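You operate a simulated robot arm through the tools that you are given. There is no shell and no other tool.

You run a simulated robot arm. Do the job below in one go: nothing can be reset, and whatever is moved stays where it is left.

Task
Put things in order on the terminal bench. At the end: the twenty millimetre gauge stands where the yellow tag printed hold stood; the yellow tag printed hold stands on top of the pin box (marked "PINS"); the black relay for two amp (marked "2 amp") stands on top of the white size block; the green tag printed good stands where the black five ohm relay (marked "5 ohm") stood; the black five ohm relay stands where the twenty millimetre gauge stood; whatever was shut is shut again. Leave all else as you found it, and nothing knocked over.

The check looks at the end state, three seconds after you hand in, the way a careful person would. Anything else that was tipped, shoved, dropped, spilled or broken makes it a failure.

Robot
A 6-joint arm with a two-finger gripper, fixed in place. Base frame: the origin is at the foot of the arm, x ahead of it, y to its left, z up; the work surface is at about z = 800. Lengths are in mm, angles in degrees, forces in N, time in s.
With the tool pointing down near the work surface it reaches from about 100 to 700 mm from the base axis. Its first joint turns from -66.0 to 66.0 degrees. Payload 2.45 kg.
The TCP is the grasp point between the finger pads, 30 mm short of the fingertips. In the tool frame z runs along the fingers and y along their closing line. The gripper opens to 106 mm. The gripper's body begins 79 mm behind the TCP.
Orientation is that of the tool frame in the base frame, as [roll, pitch, yaw] about the fixed x, y, z axes, in that order (R = Rz(yaw) Ry(pitch) Rx(roll)). With the fingers straight down and closing along the base's y, the tool's x points along the base's -x, its y along +y and its z along -z.

Tools
- The arm moves only by the tool drive_tool. Its argument "rows" is one flat list of numbers, 6 for each row, row after row: the shift along the tool's x, y, z in mm, then the turn, a rotation vector about the tool's x, y, z in degrees. In form: [x, y, z, ax, ay, az, x, y, z, ax, ay, az, ...]. A call has 1 to 20 rows; each row shifts and turns the commanded pose from where the row before left it, along the tool's axes as they then stand. "fingers" is the finger opening in mm, from 0 to 106, set as the call begins (left out, the last holds). Each row takes 0.2 s and may step no farther than 50 mm and 8.6 degrees from the row before; otherwise, or with a gripper value out of range, the whole call is refused. A pose out of reach is approached as far as the arm can. The call stops where the force on the tool passes 40 N (or 10 N more than at its start, if that is more) or the arm is blocked; 0.2 s more then pass. The fingers move at their own pace (about 153 mm/s each) and stop on an object; they squeeze with about 42 N. The grip force told is the motor's: it shows also when the fingers shut on nothing. Time passes only in rows, and 0.2 s behind the last, so rows that do not move let the fingers close. It gives the time, the measured TCP pose, the force on the tool (base axes), the opening and the grip force at its end, in the units of the frame above (readings bear some noise), with the torque about the TCP (base axes, N m) and any sound that the robot's microphone picked up, and new pictures: "show" is both (left out), scene, wrist or none.
- Cameras (640 x 400 px; columns grow to the right, rows downward): "scene" is fixed at [60.3, 435.7, 1391.4]; the picture's right is [-0.60, -0.80, 0.00], its down [-0.55, 0.40, -0.73] and it looks along [0.59, -0.44, -0.68] (base axes); focal length 254 px, centre (320, 200). "wrist" rides on the gripper at [76, -2, -106] in the tool frame; the picture's right is [0.02, 1.00, 0.00], its down [-0.78, 0.02, -0.62] and it looks along [-0.62, 0.01, 0.78] (tool axes); focal length 247 px, centre (320, 200). There is no depth. A picture from a camera that has moved, and an enlarged one, comes with that camera's place and axes in the base frame and with its lens. The place of the scene camera against the robot may be out by one fixed shift of up to 12 mm in any direction.
- zoom(camera, box): a new picture of the part [left, top, right, bottom] of that camera's present view, enlarged. The clock stands still meanwhile.
- sign_off(): hands the job in; it is judged then, once.

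Nothing tells you positions but the pictures and the camera data. Unless the task says otherwise, let go and move clear before handing in.

The tools are called after ">>>" as a command line: name --argument value ..., lists and objects as JSON in quotes. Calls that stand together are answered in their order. drive_tool: Moves the arm, as the interface text tells. Its arguments: {"type":"object","properties":{"rows":{"type":"array","items":{"type":"number"}},"fingers":{"type":"number"},"show":{"type":"string","enum":["both","scene","wrist","none"]}},"required":["rows"]} The other tools are called the same way: zoom (camera, box) takes an enlarged picture of a part of a camera's view; sign_off () hands the job in.

At the start:

```text
clock: 0.0
tool_pos: [402.1, 72.0, 1105.7]
ee_rot: [-179.9, 0.0, 179.9]
ft_force: [-0.7, 0.4, 0.5]
torque: [0.01, -0.03, -0.01]
gripper_width: 106.2
grasp_force: 0.1
```

scene: 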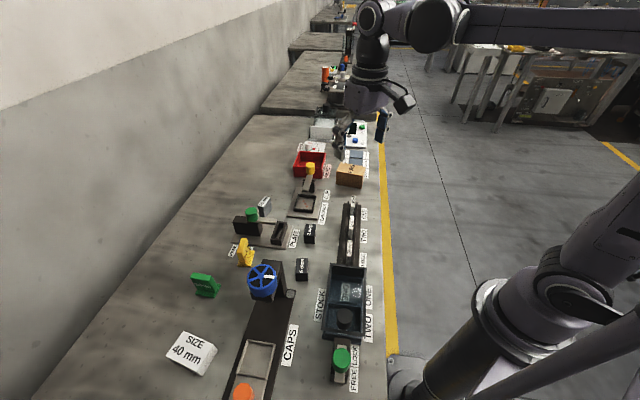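
wrist: 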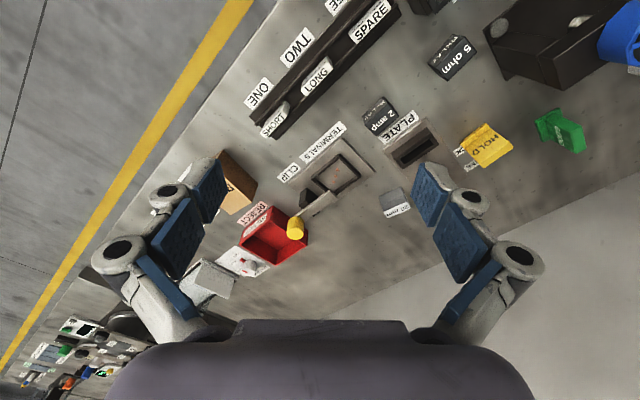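

I see a bench with a row of fixtures, small blocks, tags and a size block. I'll zoom into both cameras to identify everything before moving.

>>> zoom --camera "scene" --box '[220, 180, 340, 300]'

>>> zoom --camera "scene" --box '[280, 100, 400, 220]'

>>> zoom --camera "scene" --box '[150, 250, 400, 400]'

>>> zoom --camera "wrist" --box '[360, 60, 600, 230]'

>>> zoom --camera "wrist" --box '[180, 120, 420, 320]'

```text
3.33 times, centred on (280, 240) of scene
camera zoom: at [60.3, 435.7, 1391.4], right [-0.6, -0.8, 0.0], down [-0.55, 0.4, -0.73], along [0.59, -0.44, -0.68], focal length 848 px, centre (453, 67)
```

zoom: 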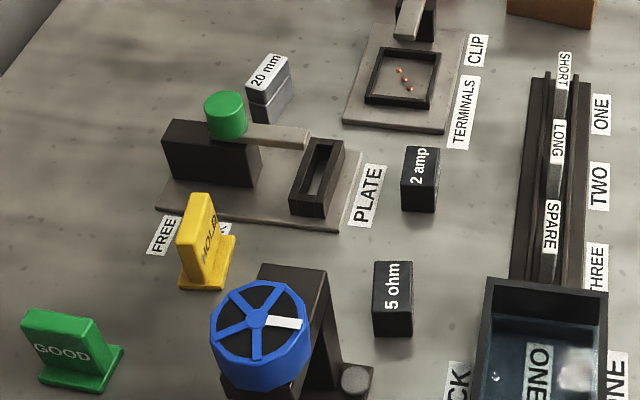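

```text
3.33 times, centred on (340, 160) of scene
camera zoom: at [60.3, 435.7, 1391.4], right [-0.6, -0.8, 0.0], down [-0.55, 0.4, -0.73], along [0.59, -0.44, -0.68], focal length 848 px, centre (253, 333)
```

zoom: 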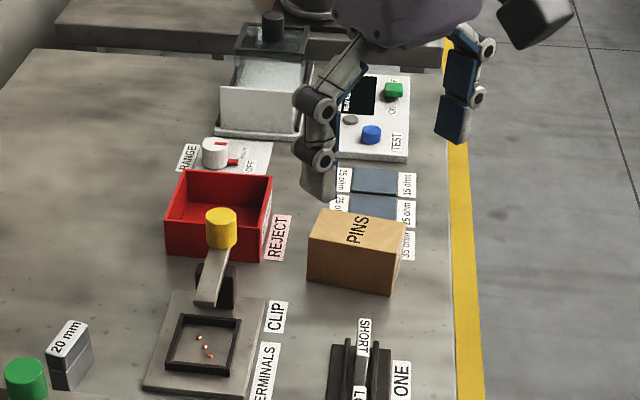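

```text
2.56 times, centred on (275, 325) of scene
camera zoom: at [60.3, 435.7, 1391.4], right [-0.6, -0.8, 0.0], down [-0.55, 0.4, -0.73], along [0.59, -0.44, -0.68], focal length 651 px, centre (435, -120)
```

zoom: 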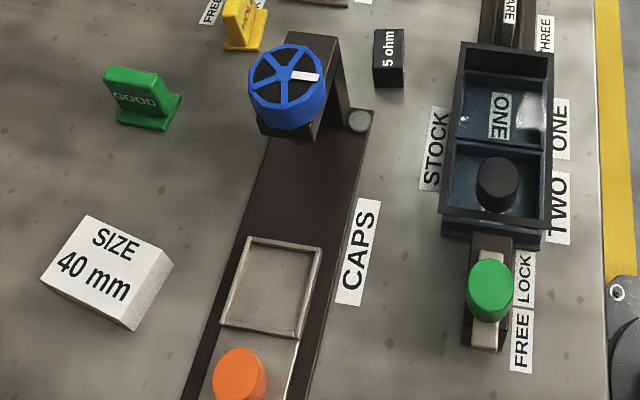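

```text
2.35 times, centred on (480, 145) of wrist
camera zoom: at [325.6, 70.7, 1212.6], right [-0.02, 1.0, 0.0], down [0.78, 0.02, 0.62], along [0.62, 0.01, -0.78], focal length 581 px, centre (-56, 329)
```

zoom: 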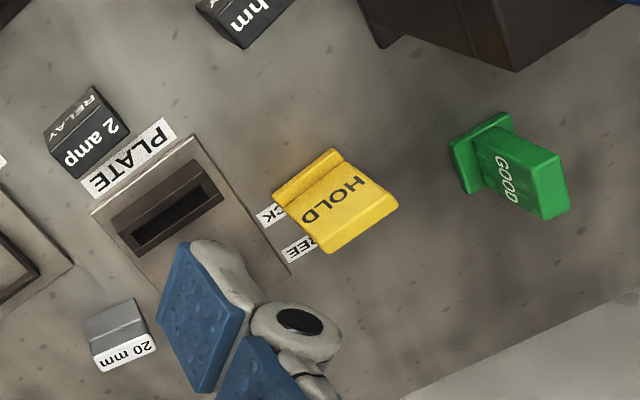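

```text
2.00 times, centred on (300, 220) of wrist
camera zoom: at [325.6, 70.7, 1212.6], right [-0.02, 1.0, 0.0], down [0.78, 0.02, 0.62], along [0.62, 0.01, -0.78], focal length 494 px, centre (360, 160)
```

zoom: 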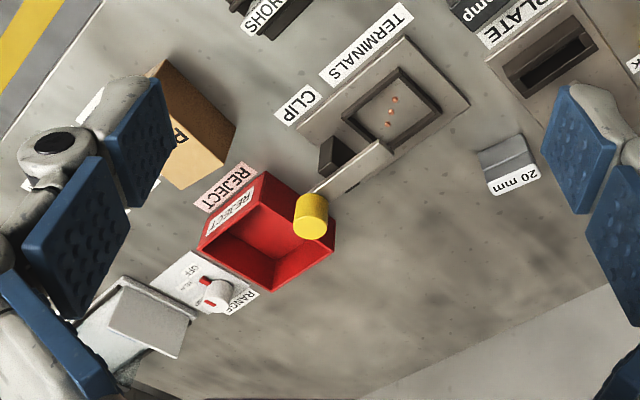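

The five objects to move are all in the open: gauge about (635,227), hold tag (505,355), good tag (475,470), 5 ohm relay (376,257), 2 amp relay (461,170). The white size block is about (340,538) and the PINS box about (580,-90). I'll move over the hold tag for a closer look first.

>>> drive_tool --rows '[-13, 38, 12.5, 0, 0, 0, -13, 38, 12.5, 0, 0, 0, -13, 38, 12.5, 0, 0, 0, -13, 38, 12.5, 0, 0, 0, -13, 38, 12.5, 0, 0, 0, -13, 38, 12.5, 0, 0, 0, 0, 0, 0, 0, 0, 0]' --fingers 106

```text
clock: 1.6
tool_pos: [482.0, 300.6, 1031.5]
ee_rot: [-180.0, 0.0, 180.0]
ft_force: [0.1, 0.3, -0.2]
torque: [0.0, -0.02, 0.02]
gripper_width: 105.7
grasp_force: 0.1
camera wrist: at [404.1, 299.0, 1137.1], right [-0.02, 1.0, 0.0], down [0.78, 0.02, 0.62], along [0.62, 0.01, -0.78], focal length 247 px, centre (320, 200)
```

scene: 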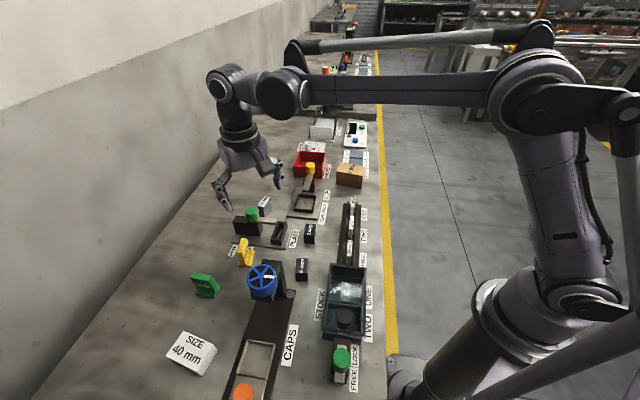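
wrist: 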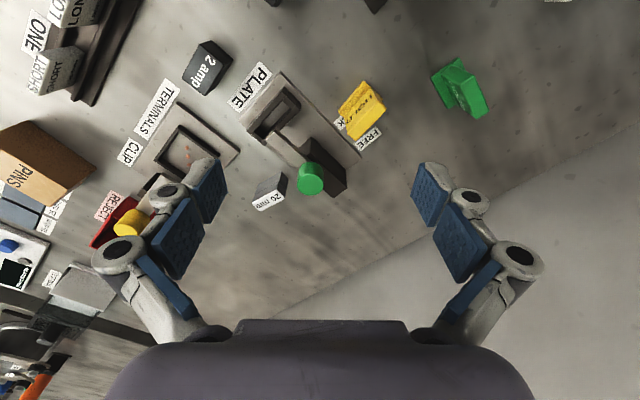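

The wrist view shows the hold and good tags, the gauge, the 2 amp relay and the PLATE fixture. I'll zoom in for accurate positions and angles.

>>> zoom --camera "wrist" --box '[320, 50, 500, 160]'

>>> zoom --camera "wrist" --box '[170, 20, 350, 220]'

```text
3.56 times, centred on (410, 105) of wrist
camera zoom: at [404.1, 299.0, 1137.1], right [-0.02, 1.0, 0.0], down [0.78, 0.02, 0.62], along [0.62, 0.01, -0.78], focal length 878 px, centre (0, 538)
```

zoom: 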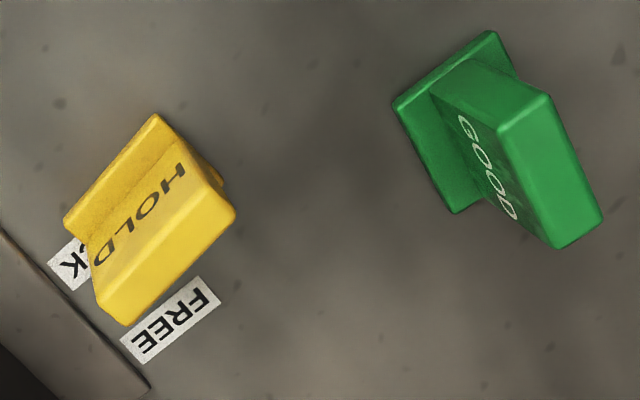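

```text
2.00 times, centred on (260, 120) of wrist
camera zoom: at [404.1, 299.0, 1137.1], right [-0.02, 1.0, 0.0], down [0.78, 0.02, 0.62], along [0.62, 0.01, -0.78], focal length 494 px, centre (440, 360)
```

zoom: 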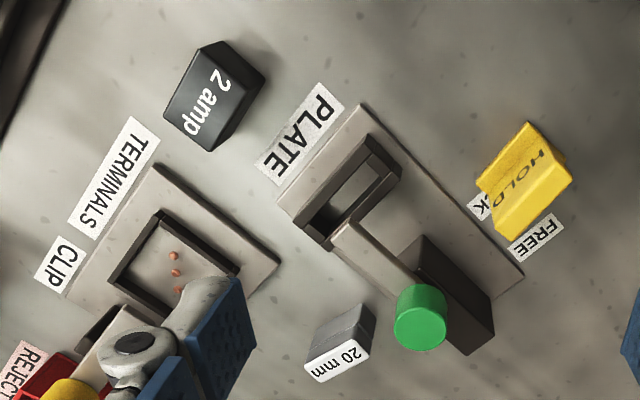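

The hold tag's foot is centred near (506,352), with its plate running along about 142°. I'll turn the gripper to match it and look from closer above.

>>> drive_tool --rows '[-8, 17, 30.3, 0, 0, 0, -8, 17, 30.3, 0, 0, 0, -8, 17, 30.3, 0, 0, 0, 0, 0, 0, 0, 0, 7.6, 0, 0, 0, 0, 0, 7.6, 0, 0, 0, 0, 0, 7.6, 0, 0, 0, 0, 0, 7.6, 0, 0, 0, 0, 0, 7.6, 0, 0, 0, 0, 0, 0]'

```text
clock: 3.6
tool_pos: [505.3, 350.5, 939.8]
ee_rot: [180.0, 0.1, 141.9]
ft_force: [0.3, 1.1, -0.3]
torque: [-0.02, -0.02, 0.0]
gripper_width: 105.8
grasp_force: 0.0
camera wrist: at [443.3, 397.5, 1046.8], right [0.6, 0.8, 0.0], down [0.63, -0.47, 0.62], along [0.5, -0.37, -0.78], focal length 247 px, centre (320, 200)
```

scene: 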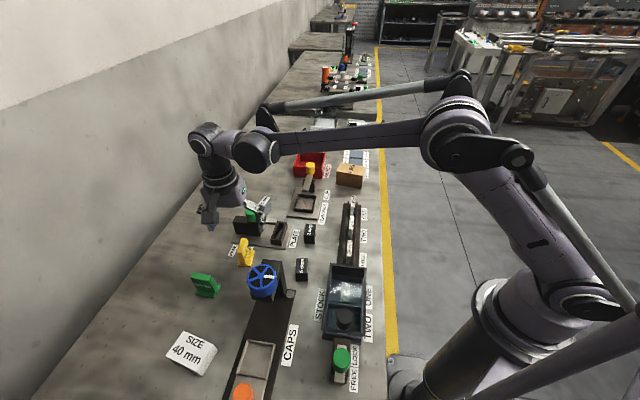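
wrist: 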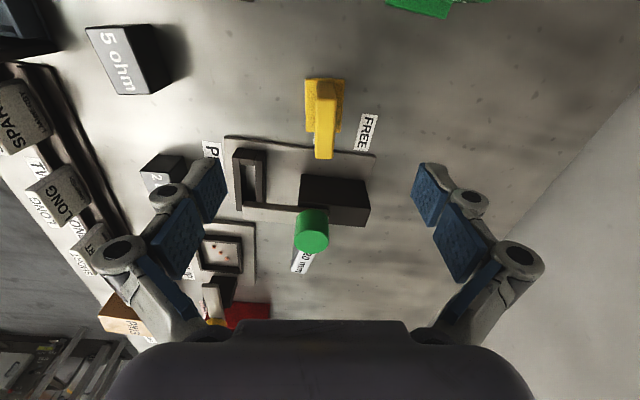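

The gripper is now lined up with the hold tag; I'll zoom in on it to measure.

>>> zoom --camera "wrist" --box '[270, 60, 390, 180]'

>>> zoom --camera "wrist" --box '[130, 130, 400, 300]'

>>> zoom --camera "wrist" --box '[60, 0, 240, 120]'

```text
3.33 times, centred on (330, 120) of wrist
camera zoom: at [443.3, 397.5, 1046.8], right [0.6, 0.8, 0.0], down [0.63, -0.47, 0.62], along [0.5, -0.37, -0.78], focal length 823 px, centre (287, 467)
```

zoom: 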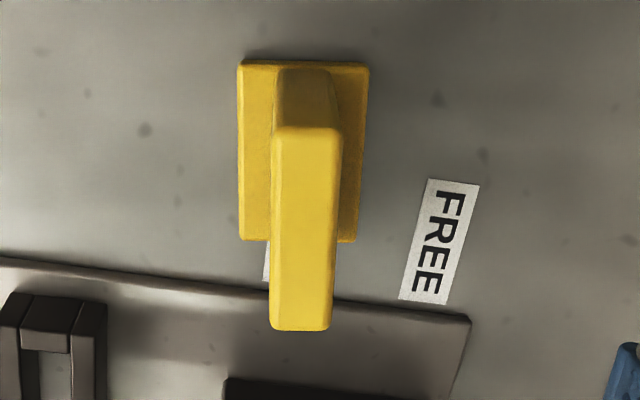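

```text
2.35 times, centred on (265, 215) of wrist
camera zoom: at [443.3, 397.5, 1046.8], right [0.6, 0.8, 0.0], down [0.63, -0.47, 0.62], along [0.5, -0.37, -0.78], focal length 581 px, centre (449, 165)
```

zoom: 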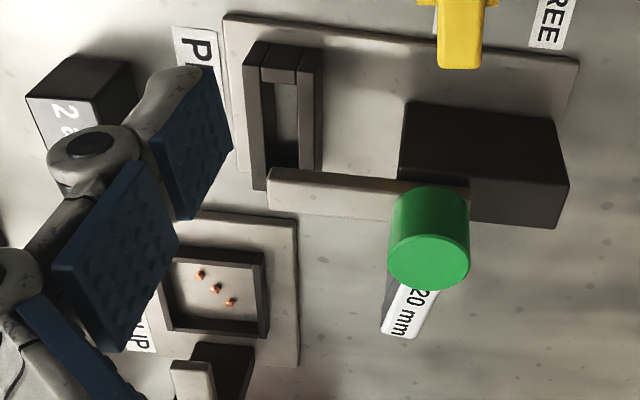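

```text
3.33 times, centred on (150, 60) of wrist
camera zoom: at [443.3, 397.5, 1046.8], right [0.6, 0.8, 0.0], down [0.63, -0.47, 0.62], along [0.5, -0.37, -0.78], focal length 823 px, centre (887, 667)
```

zoom: 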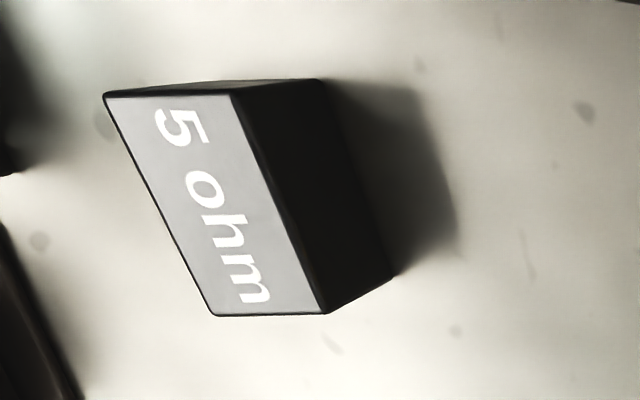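

The hold tag is about 50 wide, 35 deep at the foot and 58 tall, with a 15 mm plate; its centre is about (509,351). I'll descend to its upper plate and grip.

>>> drive_tool --rows '[-2.6, 2.7, 15, 0, 0, 0, 0, 0, 30, 0, 0, 0, 0, 0, 30, 0, 0, 0, 0, 0, 19, 0, 0, 0, 0, 0, 0, 0, 0, 0]' --fingers 70

```text
clock: 4.8
tool_pos: [508.6, 352.6, 845.3]
ee_rot: [179.8, 0.0, 141.9]
ft_force: [-0.1, -0.2, -0.1]
torque: [0.01, 0.01, -0.02]
gripper_width: 70.1
grasp_force: 0.1
camera wrist: at [446.8, 397.9, 951.2], right [0.6, 0.8, 0.0], down [0.63, -0.47, 0.62], along [0.5, -0.37, -0.78], focal length 247 px, centre (320, 200)
```

scene: 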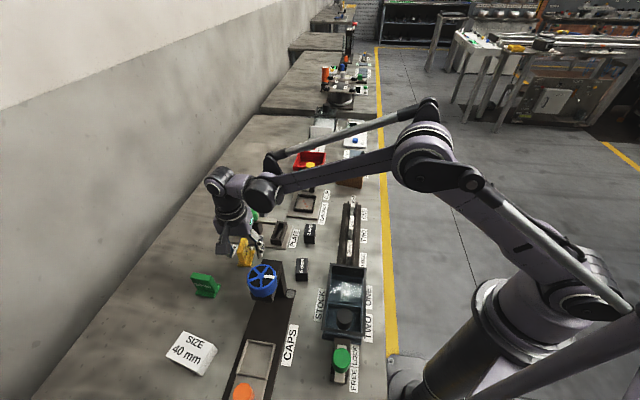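
wrist: 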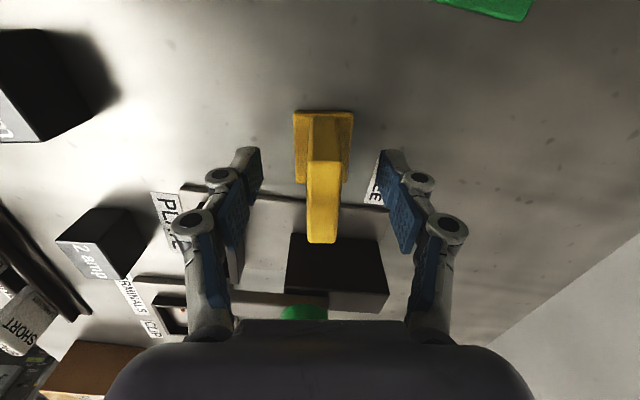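

The plate sits between the fingers. Closing now.

>>> drive_tool --rows '[0, 0, 0, 0, 0, 0, 0, 0, 0, 0, 0, 0, 0, 0, 0, 0, 0, 0]' --fingers 0

```text
clock: 5.6
tool_pos: [509.3, 351.2, 845.8]
ee_rot: [-179.9, 0.0, 142.0]
ft_force: [0.4, -0.1, -0.9]
torque: [0.02, 0.0, 0.0]
gripper_width: 14.9
grasp_force: 41.1
camera wrist: at [446.8, 397.9, 951.5], right [0.6, 0.8, 0.0], down [0.63, -0.47, 0.62], along [0.5, -0.37, -0.78], focal length 247 px, centre (320, 200)
```

scene: 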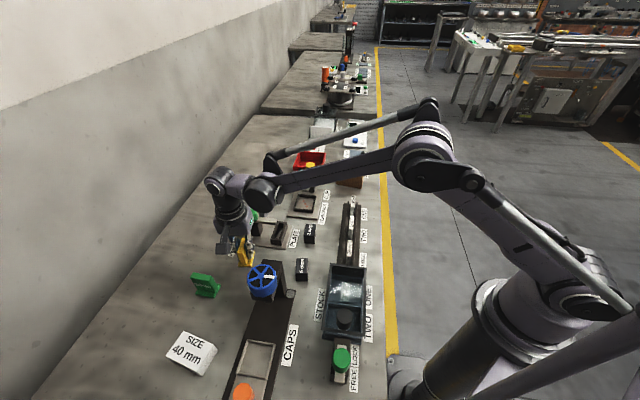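
wrist: 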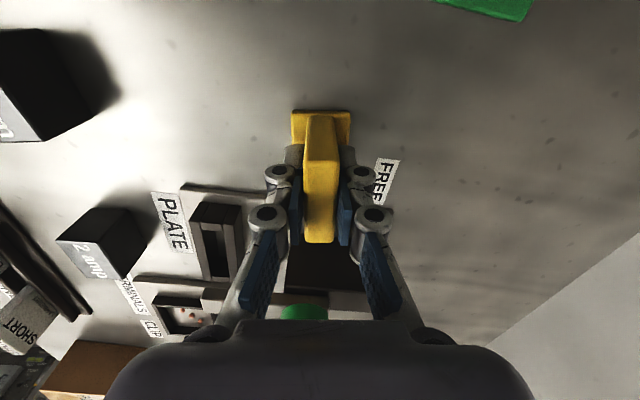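

The tag is gripped at 14.9 mm, and its standing spot was about (508.5,352). I'll lift it and carry it over to the PINS box, which I put at about (590,-105) with its top near z 850.

>>> drive_tool --rows '[0, 0, -30, 0, 0, 0, 0, 0, -45, 0, 0, 0, 0, 0, -45, 0, 0, 0, 0, 0, -15, 0, 0, 0, -34.5, -30.9, 0, 0, 0, 0, -34.5, -30.9, 0, 0, 0, 0, -34.5, -30.9, 0, 0, 0, 0, -34.5, -30.9, 0, 0, 0, 0, -34.5, -30.9, 0, 0, 0, 0, -34.5, -30.9, 0, 0, 0, 0, -34.5, -30.9, 0, 0, 0, 0, -34.5, -30.9, 0, 0, 0, 0, -25, -25, 0, 0, 0, 0, 0, 0, 0, 0, 0, 7.7, 0, 0, 0, 0, 0, 7.7, 0, 0, 0, 0, 0, 0]'

```text
clock: 9.0
tool_pos: [579.5, -49.1, 981.9]
ee_rot: [-180.0, 0.0, 126.5]
ft_force: [-0.5, -0.9, 0.2]
torque: [0.03, 0.02, 0.01]
gripper_width: 0.0
grasp_force: 28.6
camera wrist: at [531.8, 11.8, 1087.8], right [0.79, 0.61, 0.0], down [0.48, -0.62, 0.62], along [0.38, -0.49, -0.78], focal length 247 px, centre (320, 200)
```

scene: 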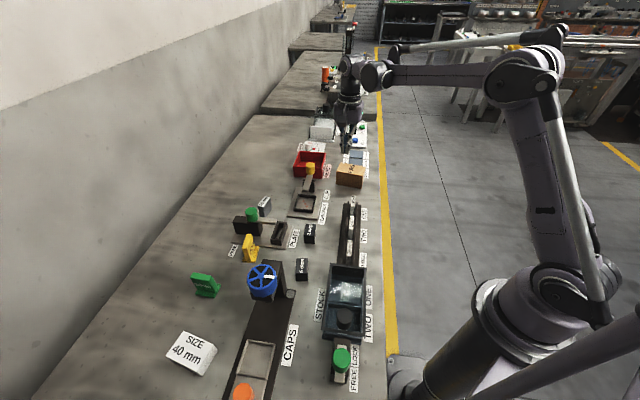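
wrist: 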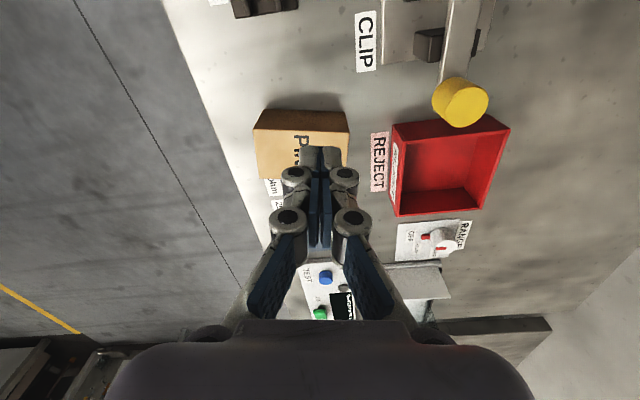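

The tag slipped out of the fingers: the opening reads 0, and the tag is still near its original place. I'll check what state it's in.

>>> zoom --camera "scene" --box '[220, 200, 310, 290]'

>>> zoom --camera "wrist" --box '[240, 80, 380, 220]'

>>> zoom --camera "scene" --box '[280, 100, 400, 220]'

```text
4.44 times, centred on (265, 245) of scene
camera zoom: at [60.4, 435.7, 1391.4], right [-0.6, -0.8, 0.0], down [-0.55, 0.4, -0.73], along [0.59, -0.44, -0.68], focal length 1130 px, centre (564, 0)
```

zoom: 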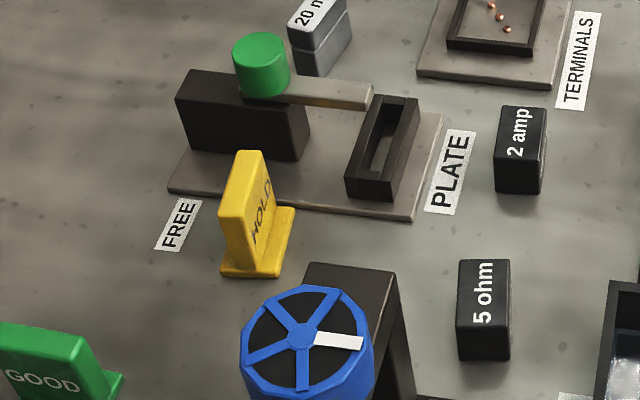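

```text
2.86 times, centred on (310, 150) of wrist
camera zoom: at [531.8, 11.8, 1087.8], right [0.79, 0.61, 0.0], down [0.48, -0.62, 0.62], along [0.38, -0.49, -0.78], focal length 706 px, centre (349, 343)
```

zoom: 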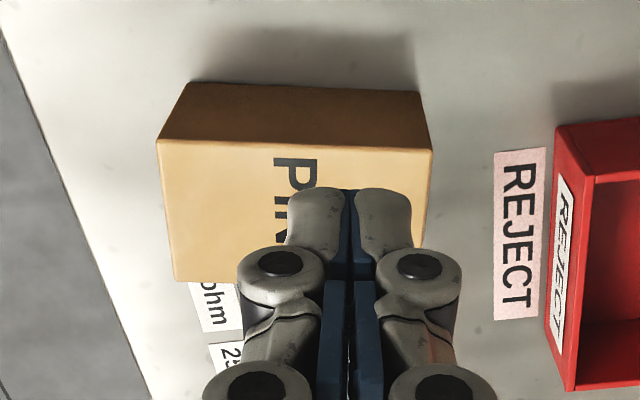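

```text
3.33 times, centred on (340, 160) of scene
camera zoom: at [60.4, 435.7, 1391.4], right [-0.6, -0.8, 0.0], down [-0.55, 0.4, -0.73], along [0.59, -0.44, -0.68], focal length 848 px, centre (253, 333)
```

zoom: 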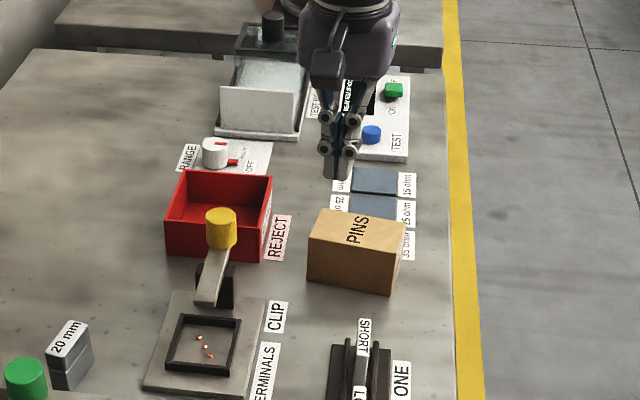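

The tag is still upright but shifted by roughly 10 mm, so it slipped early in the lift. While here I measured the PINS box at (592.5,-101), top z about 858, aligned with yaw 126.5. I'll go back, re-measure the tag and grip it again with a slower lift.

>>> drive_tool --rows '[0, 0, 0, 0, 0, -7.7, 0, 0, 0, 0, 0, -7.7, 33.5, 29.4, 3.5, 0, 0, 0, 33.5, 29.4, 3.5, 0, 0, 0, 33.5, 29.4, 3.5, 0, 0, 0, 33.5, 29.4, 3.5, 0, 0, 0, 33.5, 29.4, 3.5, 0, 0, 0, 33.5, 29.4, 3.5, 0, 0, 0, 33.5, 29.4, 3.5, 0, 0, 0, 33.5, 29.4, 3.5, 0, 0, 0, 33.5, 29.4, 3.5, 0, 0, 0, 0, 0, 0, 0, 0, 0]' --fingers 90 --show "wrist"

>>> zoom --camera "wrist" --box '[270, 60, 390, 180]'

```text
clock: 11.6
tool_pos: [503.9, 346.5, 950.7]
ee_rot: [-179.9, 0.0, 142.0]
ft_force: [0.5, 0.3, -0.6]
torque: [0.01, 0.0, -0.01]
gripper_width: 89.8
grasp_force: 0.1
camera wrist: at [440.8, 392.6, 1056.4], right [0.6, 0.8, 0.0], down [0.63, -0.47, 0.62], along [0.5, -0.37, -0.78], focal length 247 px, centre (320, 200)
```

wrist: 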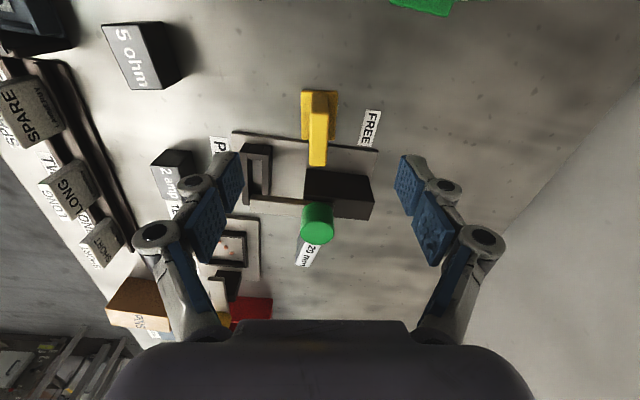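

```text
3.33 times, centred on (330, 120) of wrist
camera zoom: at [440.8, 392.6, 1056.4], right [0.6, 0.8, 0.0], down [0.63, -0.47, 0.62], along [0.5, -0.37, -0.78], focal length 823 px, centre (287, 467)
```

zoom: 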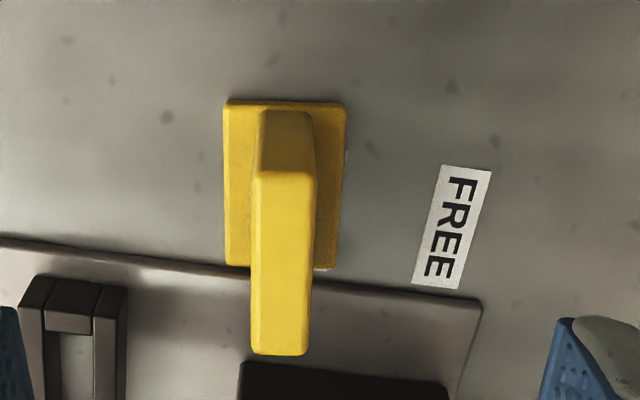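

The tag is upright at about (514,336), foot just short of the PLATE fixture. I'll grip it again at the same height and lift in small, slow steps, watching the opening.

>>> drive_tool --rows '[-14.3, -2.4, 15, 0, 0, 0, 0, 0, 35, 0, 0, 0, 0, 0, 35, 0, 0, 0, 0, 0, 22, 0, 0, 0, 0, 0, 0, 0, 0, 0]' --fingers 70 --show "none"

>>> drive_tool --rows '[0, 0, 0, 0, 0, 0, 0, 0, 0, 0, 0, 0, 0, 0, 0, 0, 0, 0, 0, 0, 0, 0, 0, 0]' --fingers 0 --show "wrist"

>>> drive_tool --rows '[0, 0, -2, 0, 0, 0, 0, 0, -3, 0, 0, 0, 0, 0, -3, 0, 0, 0, 0, 0, 0, 0, 0, 0]' --show "wrist"

```text
clock: 12.8
tool_pos: [511.3, 336.8, 843.2]
ee_rot: [179.9, 0.0, 142.0]
ft_force: [0.9, 0.4, 0.0]
torque: [0.01, 0.03, 0.01]
gripper_width: 70.1
grasp_force: 0.1
```

```text
clock: 13.8
tool_pos: [512.2, 336.2, 843.4]
ee_rot: [179.9, 0.0, 141.9]
ft_force: [-0.1, -0.9, 2.6]
torque: [-0.04, 0.01, -0.01]
gripper_width: 14.9
grasp_force: 41.0
camera wrist: at [449.5, 382.1, 949.6], right [0.6, 0.8, 0.0], down [0.63, -0.47, 0.62], along [0.5, -0.37, -0.78], focal length 247 px, centre (320, 200)
```

wrist: 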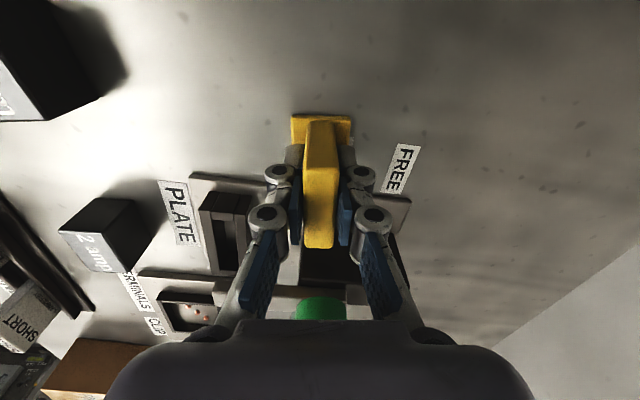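

```text
clock: 14.8
tool_pos: [514.1, 335.9, 851.0]
ee_rot: [180.0, 0.0, 142.0]
ft_force: [0.0, 0.1, -1.3]
torque: [0.0, 0.0, -0.01]
gripper_width: 15.1
grasp_force: 41.2
camera wrist: at [450.7, 381.9, 957.1], right [0.6, 0.8, 0.0], down [0.63, -0.47, 0.62], along [0.5, -0.37, -0.78], focal length 247 px, centre (320, 200)
```

wrist: 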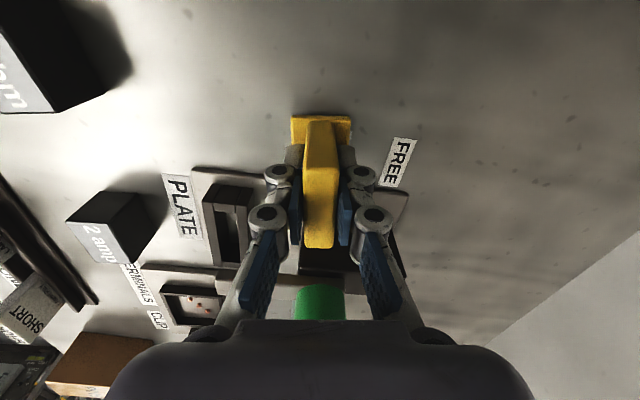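

This time the tag rises with the gripper and weighs only about 1 N. I'll carry on gently.

>>> drive_tool --rows '[0, 0, -4, 0, 0, 0, 0, 0, -6, 0, 0, 0, 0, 0, -8, 0, 0, 0, 0, 0, -8, 0, 0, 0, 0, 0, -6, 0, 0, 0, 0, 0, -4, 0, 0, 0, 0, 0, 0, 0, 0, 0]' --show "wrist"

```text
clock: 16.4
tool_pos: [513.8, 334.6, 886.4]
ee_rot: [-180.0, 0.0, 142.0]
ft_force: [-0.6, 0.5, -0.3]
torque: [0.02, -0.03, -0.02]
gripper_width: 15.2
grasp_force: 40.8
camera wrist: at [451.6, 381.5, 993.0], right [0.6, 0.8, 0.0], down [0.63, -0.47, 0.62], along [0.5, -0.37, -0.78], focal length 247 px, centre (320, 200)
```

wrist: 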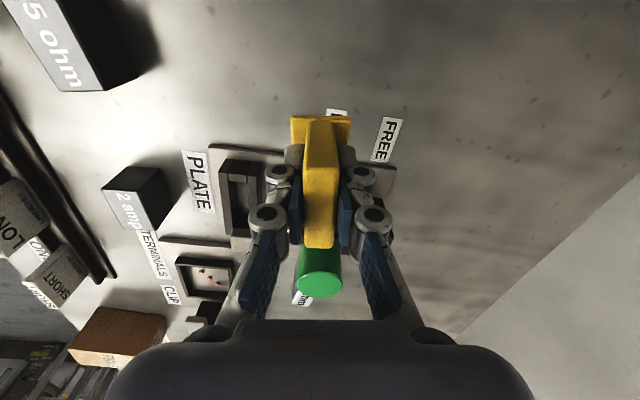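

The tag is holding steady. I'll keep lifting and cross toward the box in small ramped steps.

>>> drive_tool --rows '[0, 0, -8, 0, 0, 0, 0, 0, -14, 0, 0, 0, 0, 0, -14, 0, 0, 0, 0, 0, -14, 0, 0, 0, 0, 0, -14, 0, 0, 0, 0, 0, -8, 0, 0, 0, -7.5, -6.7, 0, 0, 0, 0, -13.4, -12, 0, 0, 0, 0, -17.9, -16, 0, 0, 0, 0, -17.9, -16, 0, 0, 0, 0, -17.9, -16, 0, 0, 0, 0, -17.9, -16, 0, 0, 0, 0, -17.9, -16, 0, 0, 0, 0, -17.9, -16, 0, 0, 0, 0, -17.9, -16, 0, 0, 0, 0, -17.9, -16, 0, 0, 0, 0, -17.9, -16, 0, 0, 0, 0, -17.9, -16, 0, 0, 0, 0, -10.4, -9.3, 0, 0, 0, 0, -6, -5.3, 0, 0, 0, 0]' --show "wrist"

```text
clock: 20.6
tool_pos: [564.2, 48.6, 959.1]
ee_rot: [-179.9, -0.1, 142.0]
ft_force: [0.1, -0.6, -0.6]
torque: [-0.02, 0.0, 0.01]
gripper_width: 15.1
grasp_force: 41.2
camera wrist: at [501.9, 94.4, 1066.0], right [0.6, 0.8, 0.0], down [0.63, -0.47, 0.62], along [0.5, -0.37, -0.78], focal length 247 px, centre (320, 200)
```

wrist: 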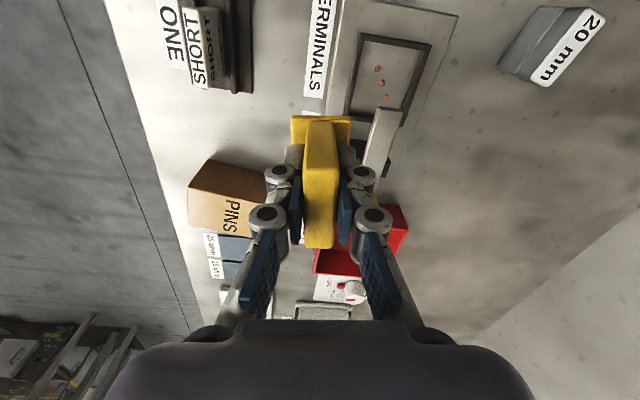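

Still gripped. I'll finish the crossing and turn to match the box.

>>> drive_tool --rows '[-6.5, -5.6, 0, 0, 0, 0, -13, -12, 0, 0, 0, 0, -17, -15, 0, 0, 0, 0, -17, -15, 0, 0, 0, 0, -17, -15, 0, 0, 0, 0, -17, -15, 0, 0, 0, 0, -15, -13, 0, 0, 0, 0, -8, -7, 0, 0, 0, 0, -4, -3, 0, 0, 0, 0, 0, 0, 0, 0, 0, 3.9, 0, 0, 0, 0, 0, 3.9, 0, 0, 0, 0, 0, 3.9, 0, 0, 0, 0, 0, 3.8, 0, 0, 0, 0, 0, 0]'

>>> zoom --camera "wrist" --box '[220, 40, 420, 165]'

>>> zoom --camera "scene" --box '[300, 100, 400, 200]'

```text
clock: 23.6
tool_pos: [593.0, -100.7, 959.8]
ee_rot: [-179.9, 0.0, 126.4]
ft_force: [1.2, 0.3, -1.0]
torque: [-0.01, 0.02, 0.01]
gripper_width: 14.9
grasp_force: 40.9
camera wrist: at [546.0, -39.5, 1065.6], right [0.79, 0.61, 0.0], down [0.48, -0.62, 0.62], along [0.38, -0.49, -0.78], focal length 247 px, centre (320, 200)
```

scene: 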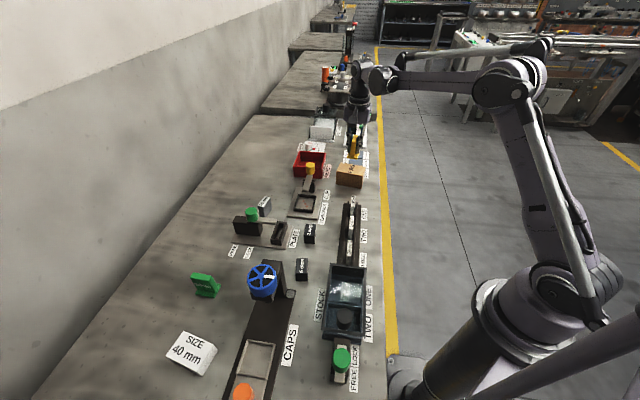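
wrist: 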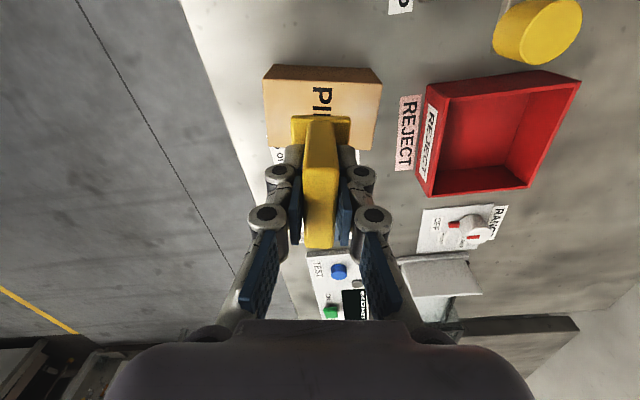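

```text
3.20 times, centred on (320, 102) of wrist
camera zoom: at [546.0, -39.5, 1065.6], right [0.79, 0.61, 0.0], down [0.48, -0.62, 0.62], along [0.38, -0.49, -0.78], focal length 790 px, centre (320, 512)
```

zoom: 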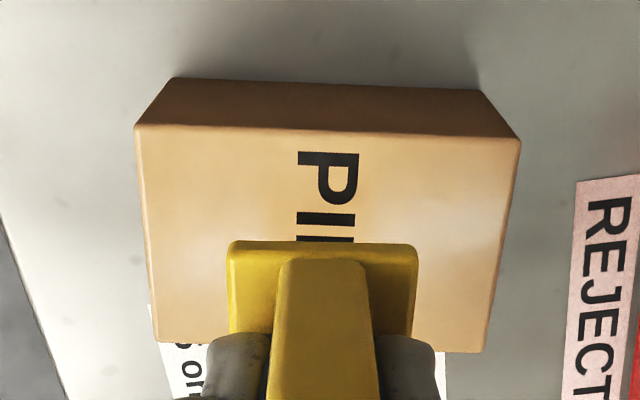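

```text
4.00 times, centred on (350, 150) of scene
camera zoom: at [60.4, 435.7, 1391.4], right [-0.6, -0.8, 0.0], down [-0.55, 0.4, -0.73], along [0.59, -0.44, -0.68], focal length 1017 px, centre (200, 400)
```

zoom: 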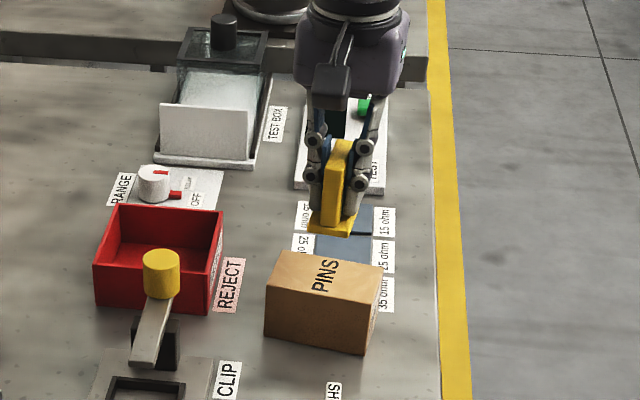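

The tag is within about 1 mm of the box centre, and I measure the box top at z about 860. I'll lower to just above it, then feel for contact.

>>> drive_tool --rows '[0, 0, 6, 0, 0, 0, 0, 0, 12, 0, 0, 0, 0, 0, 12, 0, 0, 0, 0, 0, 12, 0, 0, 0, 0, 0, 6, 0, 0, 0, 0, 0, 3, 0, 0, 0, 0, 0, 0, 0, 0, 0]'

>>> zoom --camera "scene" --box '[310, 120, 390, 200]'

```text
clock: 25.2
tool_pos: [592.8, -100.8, 908.0]
ee_rot: [180.0, 0.0, 126.5]
ft_force: [0.6, 0.1, -0.4]
torque: [0.05, -0.01, 0.01]
gripper_width: 14.6
grasp_force: 40.9
camera wrist: at [544.8, -40.0, 1014.2], right [0.79, 0.61, 0.0], down [0.48, -0.62, 0.62], along [0.38, -0.49, -0.78], focal length 247 px, centre (320, 200)
```

scene: 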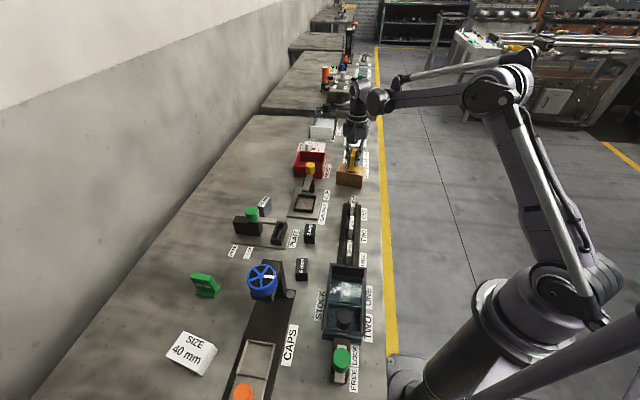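
wrist: 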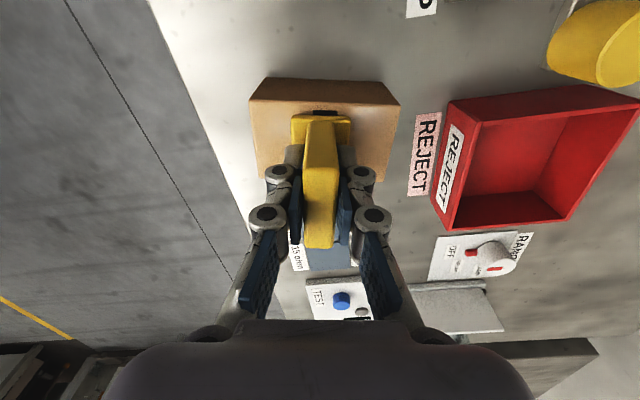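

```text
5.00 times, centred on (350, 160) of scene
camera zoom: at [60.4, 435.7, 1391.4], right [-0.6, -0.8, 0.0], down [-0.55, 0.4, -0.73], along [0.59, -0.44, -0.68], focal length 1271 px, centre (170, 400)
```

zoom: 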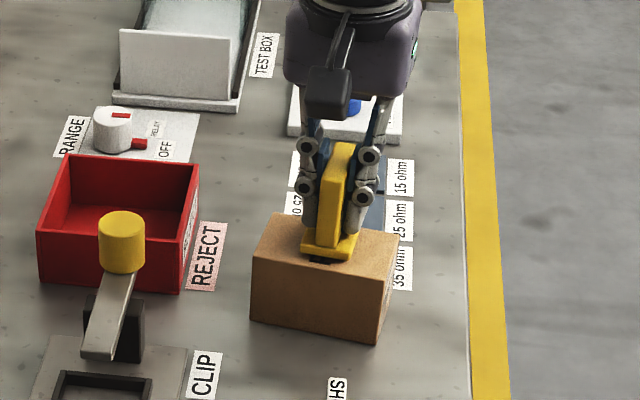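

It's centred just above the box. I'll feel down in 1 mm steps.

>>> drive_tool --rows '[0, 0, 1, 0, 0, 0, 0, 0, 1, 0, 0, 0, 0, 0, 1, 0, 0, 0, 0, 0, 0, 0, 0, 0]' --show "none"

>>> drive_tool --rows '[0, 0, 0.7, 0, 0, 0, 0, 0, 0, 0, 0, 0]' --show "none"

>>> drive_tool --rows '[0, 0, 0.7, 0, 0, 0, 0, 0, 0, 0, 0, 0]' --show "none"

```text
clock: 26.2
tool_pos: [592.3, -101.2, 904.1]
ee_rot: [-179.9, 0.0, 126.4]
ft_force: [-0.5, 0.0, 0.3]
torque: [-0.03, -0.04, 0.03]
gripper_width: 15.1
grasp_force: 41.2
```

```text
clock: 26.8
tool_pos: [593.2, -98.7, 906.0]
ee_rot: [-179.9, 0.0, 126.5]
ft_force: [0.1, -0.3, -0.6]
torque: [0.01, 0.02, 0.01]
gripper_width: 14.6
grasp_force: 41.1
```

```text
clock: 27.4
tool_pos: [593.2, -99.4, 904.2]
ee_rot: [-180.0, -0.1, 126.4]
ft_force: [-0.5, 0.3, -0.4]
torque: [-0.01, -0.04, 0.01]
gripper_width: 15.0
grasp_force: 40.9
```

No contact yet at about z 904; continuing down.

>>> drive_tool --rows '[0, 0, 0.7, 0, 0, 0, 0, 0, 0, 0, 0, 0]' --show "none"

>>> drive_tool --rows '[0, 0, 0.7, 0, 0, 0, 0, 0, 0, 0, 0, 0]' --show "wrist"

>>> zoom --camera "scene" --box '[330, 135, 370, 195]'

```text
clock: 28.0
tool_pos: [593.6, -101.8, 902.9]
ee_rot: [-180.0, 0.0, 126.5]
ft_force: [0.3, 0.6, 3.0]
torque: [0.01, 0.0, -0.02]
gripper_width: 14.7
grasp_force: 41.2
```

```text
clock: 28.6
tool_pos: [593.2, -101.7, 904.0]
ee_rot: [179.9, 0.1, 126.5]
ft_force: [1.8, -2.1, 20.8]
torque: [-0.06, -0.06, -0.02]
gripper_width: 14.9
grasp_force: 40.5
camera wrist: at [545.1, -39.7, 1009.4], right [0.79, 0.61, 0.0], down [0.48, -0.62, 0.62], along [0.38, -0.49, -0.78], focal length 247 px, centre (320, 200)
```

wrist: 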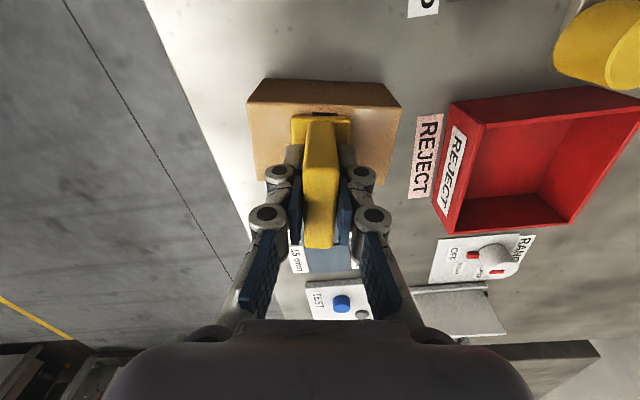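

```text
6.67 times, centred on (350, 165) of scene
camera zoom: at [60.0, 435.7, 1391.4], right [-0.6, -0.8, 0.0], down [-0.55, 0.4, -0.73], along [0.59, -0.44, -0.68], focal length 1695 px, centre (120, 433)
```

zoom: 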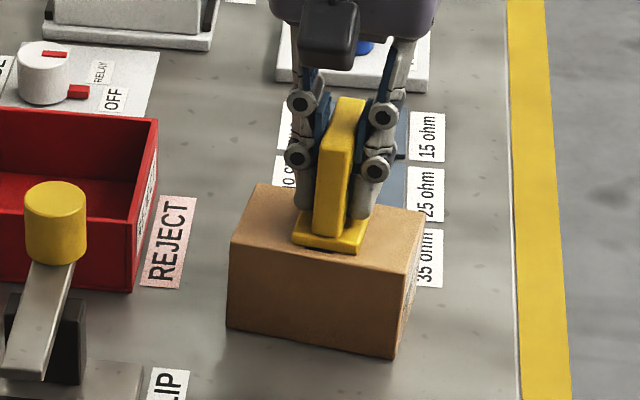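

The tag has touched down on the box (20 N). I'll ease off, open gently and rise straight up.

>>> drive_tool --rows '[0, 0, -0.6, 0, 0, 0, 0, 0, 0, 0, 0, 0]' --show "none"

>>> drive_tool --rows '[0, 0, 0, 0, 0, 0, 0, 0, 0, 0, 0, 0, 0, 0, -8, 0, 0, 0, 0, 0, -20, 0, 0, 0, 0, 0, -35, 0, 0, 0, 0, 0, -20, 0, 0, 0, 0, 0, 0, 0, 0, 0]' --fingers 50

>>> zoom --camera "scene" --box '[330, 135, 370, 195]'

```text
clock: 29.2
tool_pos: [592.8, -100.1, 902.4]
ee_rot: [180.0, 0.0, 126.4]
ft_force: [0.3, -2.7, 20.9]
torque: [-0.15, -0.02, -0.01]
gripper_width: 14.9
grasp_force: 41.2
```

```text
clock: 30.8
tool_pos: [592.8, -101.4, 984.6]
ee_rot: [-180.0, -0.1, 126.5]
ft_force: [0.0, 0.5, -0.8]
torque: [-0.01, 0.0, -0.02]
gripper_width: 50.2
grasp_force: 0.1
camera wrist: at [544.3, -40.6, 1091.4], right [0.79, 0.61, 0.0], down [0.48, -0.62, 0.62], along [0.38, -0.49, -0.78], focal length 247 px, centre (320, 200)
```

scene: 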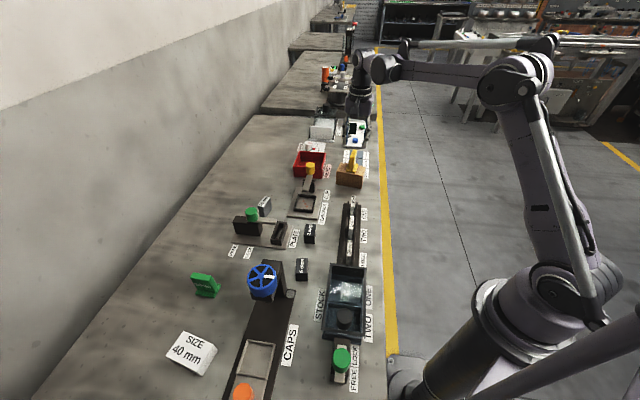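
wrist: 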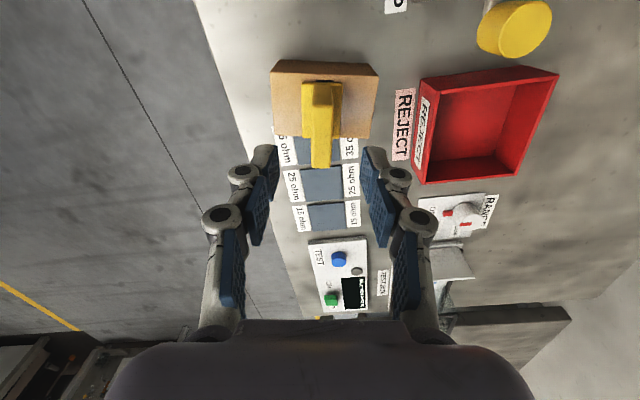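

```text
6.67 times, centred on (350, 165) of scene
camera zoom: at [60.3, 435.7, 1391.4], right [-0.6, -0.8, 0.0], down [-0.55, 0.4, -0.73], along [0.59, -0.44, -0.68], focal length 1695 px, centre (120, 433)
```

zoom: 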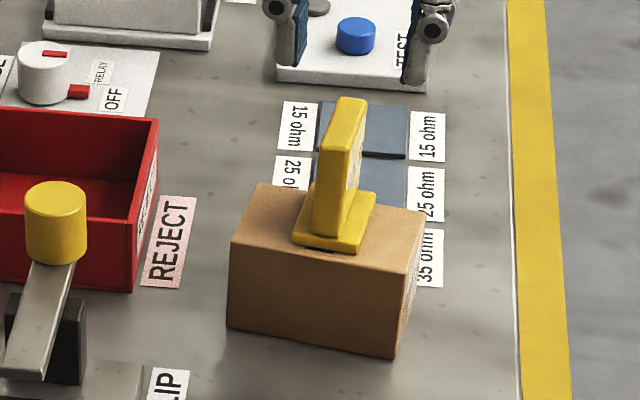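

The hold tag stands centred on the PINS box. Next is the 20 mm gauge near (637,227), so I'll move over it and look.

>>> drive_tool --rows '[0, 0, 0, 0, 0, -7.8, 0, 0, 0, 0, 0, -7.7, 23.9, 40.9, 0, 0, 0, 0, 23.9, 40.9, 0, 0, 0, 0, 23.9, 40.9, 0, 0, 0, 0, 23.9, 40.9, 0, 0, 0, 0, 23.9, 40.9, 0, 0, 0, 0, 23.9, 40.9, 0, 0, 0, 0, 23.9, 40.9, 0, 0, 0, 0, 0, 0, 0, 0, 0, 0]' --fingers 106 --show "wrist"

>>> zoom --camera "wrist" --box '[240, 20, 440, 145]'

```text
clock: 33.0
tool_pos: [634.0, 229.5, 983.2]
ee_rot: [-179.9, 0.0, 142.0]
ft_force: [0.8, -0.6, 0.5]
torque: [-0.01, 0.0, 0.01]
gripper_width: 105.8
grasp_force: 0.1
camera wrist: at [572.5, 275.7, 1089.0], right [0.6, 0.8, 0.0], down [0.63, -0.47, 0.62], along [0.5, -0.37, -0.78], focal length 247 px, centre (320, 200)
```

wrist: 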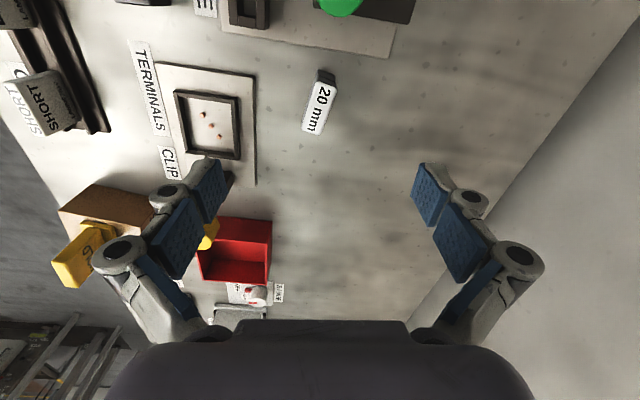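

```text
3.20 times, centred on (340, 82) of wrist
camera zoom: at [572.5, 275.7, 1089.0], right [0.6, 0.8, 0.0], down [0.63, -0.47, 0.62], along [0.5, -0.37, -0.78], focal length 790 px, centre (256, 576)
```

zoom: 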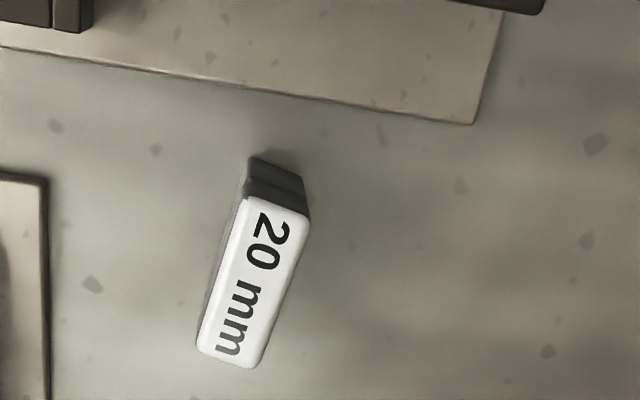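

The gauge is 20 by 46 by 48 mm, centred near (635,224.6), long axis about 16.5° off the tool. I'll turn to match, descend around it and check.

>>> drive_tool --rows '[-3.9, -3.2, 0, 0, 0, 0, 0, 0, 0, 0, 0, 8.3, 0, 0, 0, 0, 0, 8.2, 0, 0, 30, 0, 0, 0, 0, 0, 30, 0, 0, 0, 0, 0, 0, 0, 0, 0]' --fingers 70 --show "wrist"

>>> zoom --camera "wrist" --box '[220, 60, 420, 185]'

```text
clock: 34.4
tool_pos: [648.1, 226.9, 928.4]
ee_rot: [-179.9, -0.1, 125.6]
ft_force: [-0.1, 0.0, 0.1]
torque: [0.03, 0.0, 0.04]
gripper_width: 69.9
grasp_force: 0.0
out of reach, approached as far as the arm can: row 5
camera wrist: at [601.4, 288.4, 1034.6], right [0.8, 0.6, 0.0], down [0.47, -0.63, 0.62], along [0.37, -0.5, -0.78], focal length 247 px, centre (320, 200)
```

wrist: 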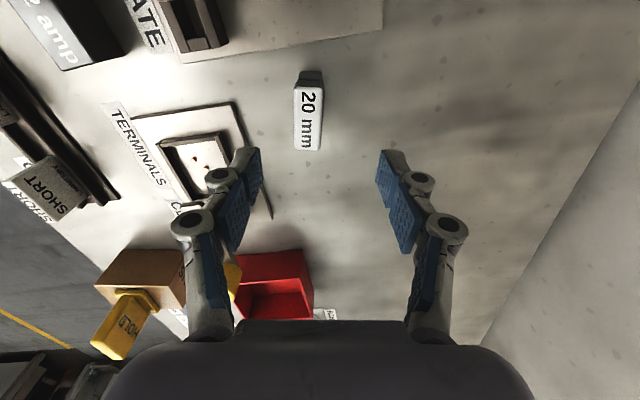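

```text
3.20 times, centred on (320, 122) of wrist
camera zoom: at [601.4, 288.4, 1034.6], right [0.8, 0.6, 0.0], down [0.47, -0.63, 0.62], along [0.37, -0.5, -0.78], focal length 790 px, centre (320, 448)
```

zoom: 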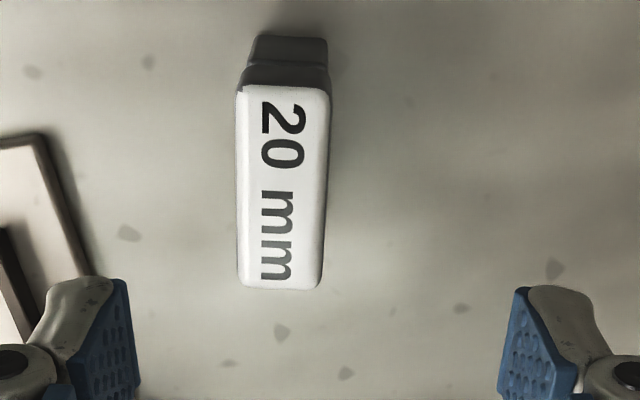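

The arm reported the last row out of reach and settled about 13 mm off target, though the gauge stayed clear. I'll look at the arm's posture.

>>> drive_tool --rows '[0, 0, 0, 0, 0, 0]' --show "scene"

```text
clock: 34.8
tool_pos: [647.3, 226.6, 928.7]
ee_rot: [-179.9, 0.0, 125.6]
ft_force: [1.0, 1.0, 0.5]
torque: [-0.01, 0.0, 0.0]
gripper_width: 69.8
grasp_force: 0.0
```

scene: 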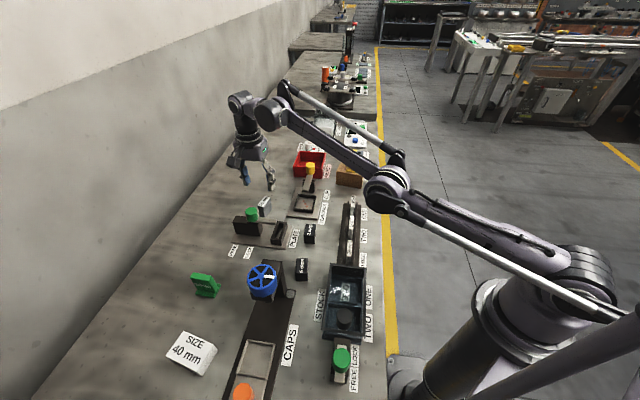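

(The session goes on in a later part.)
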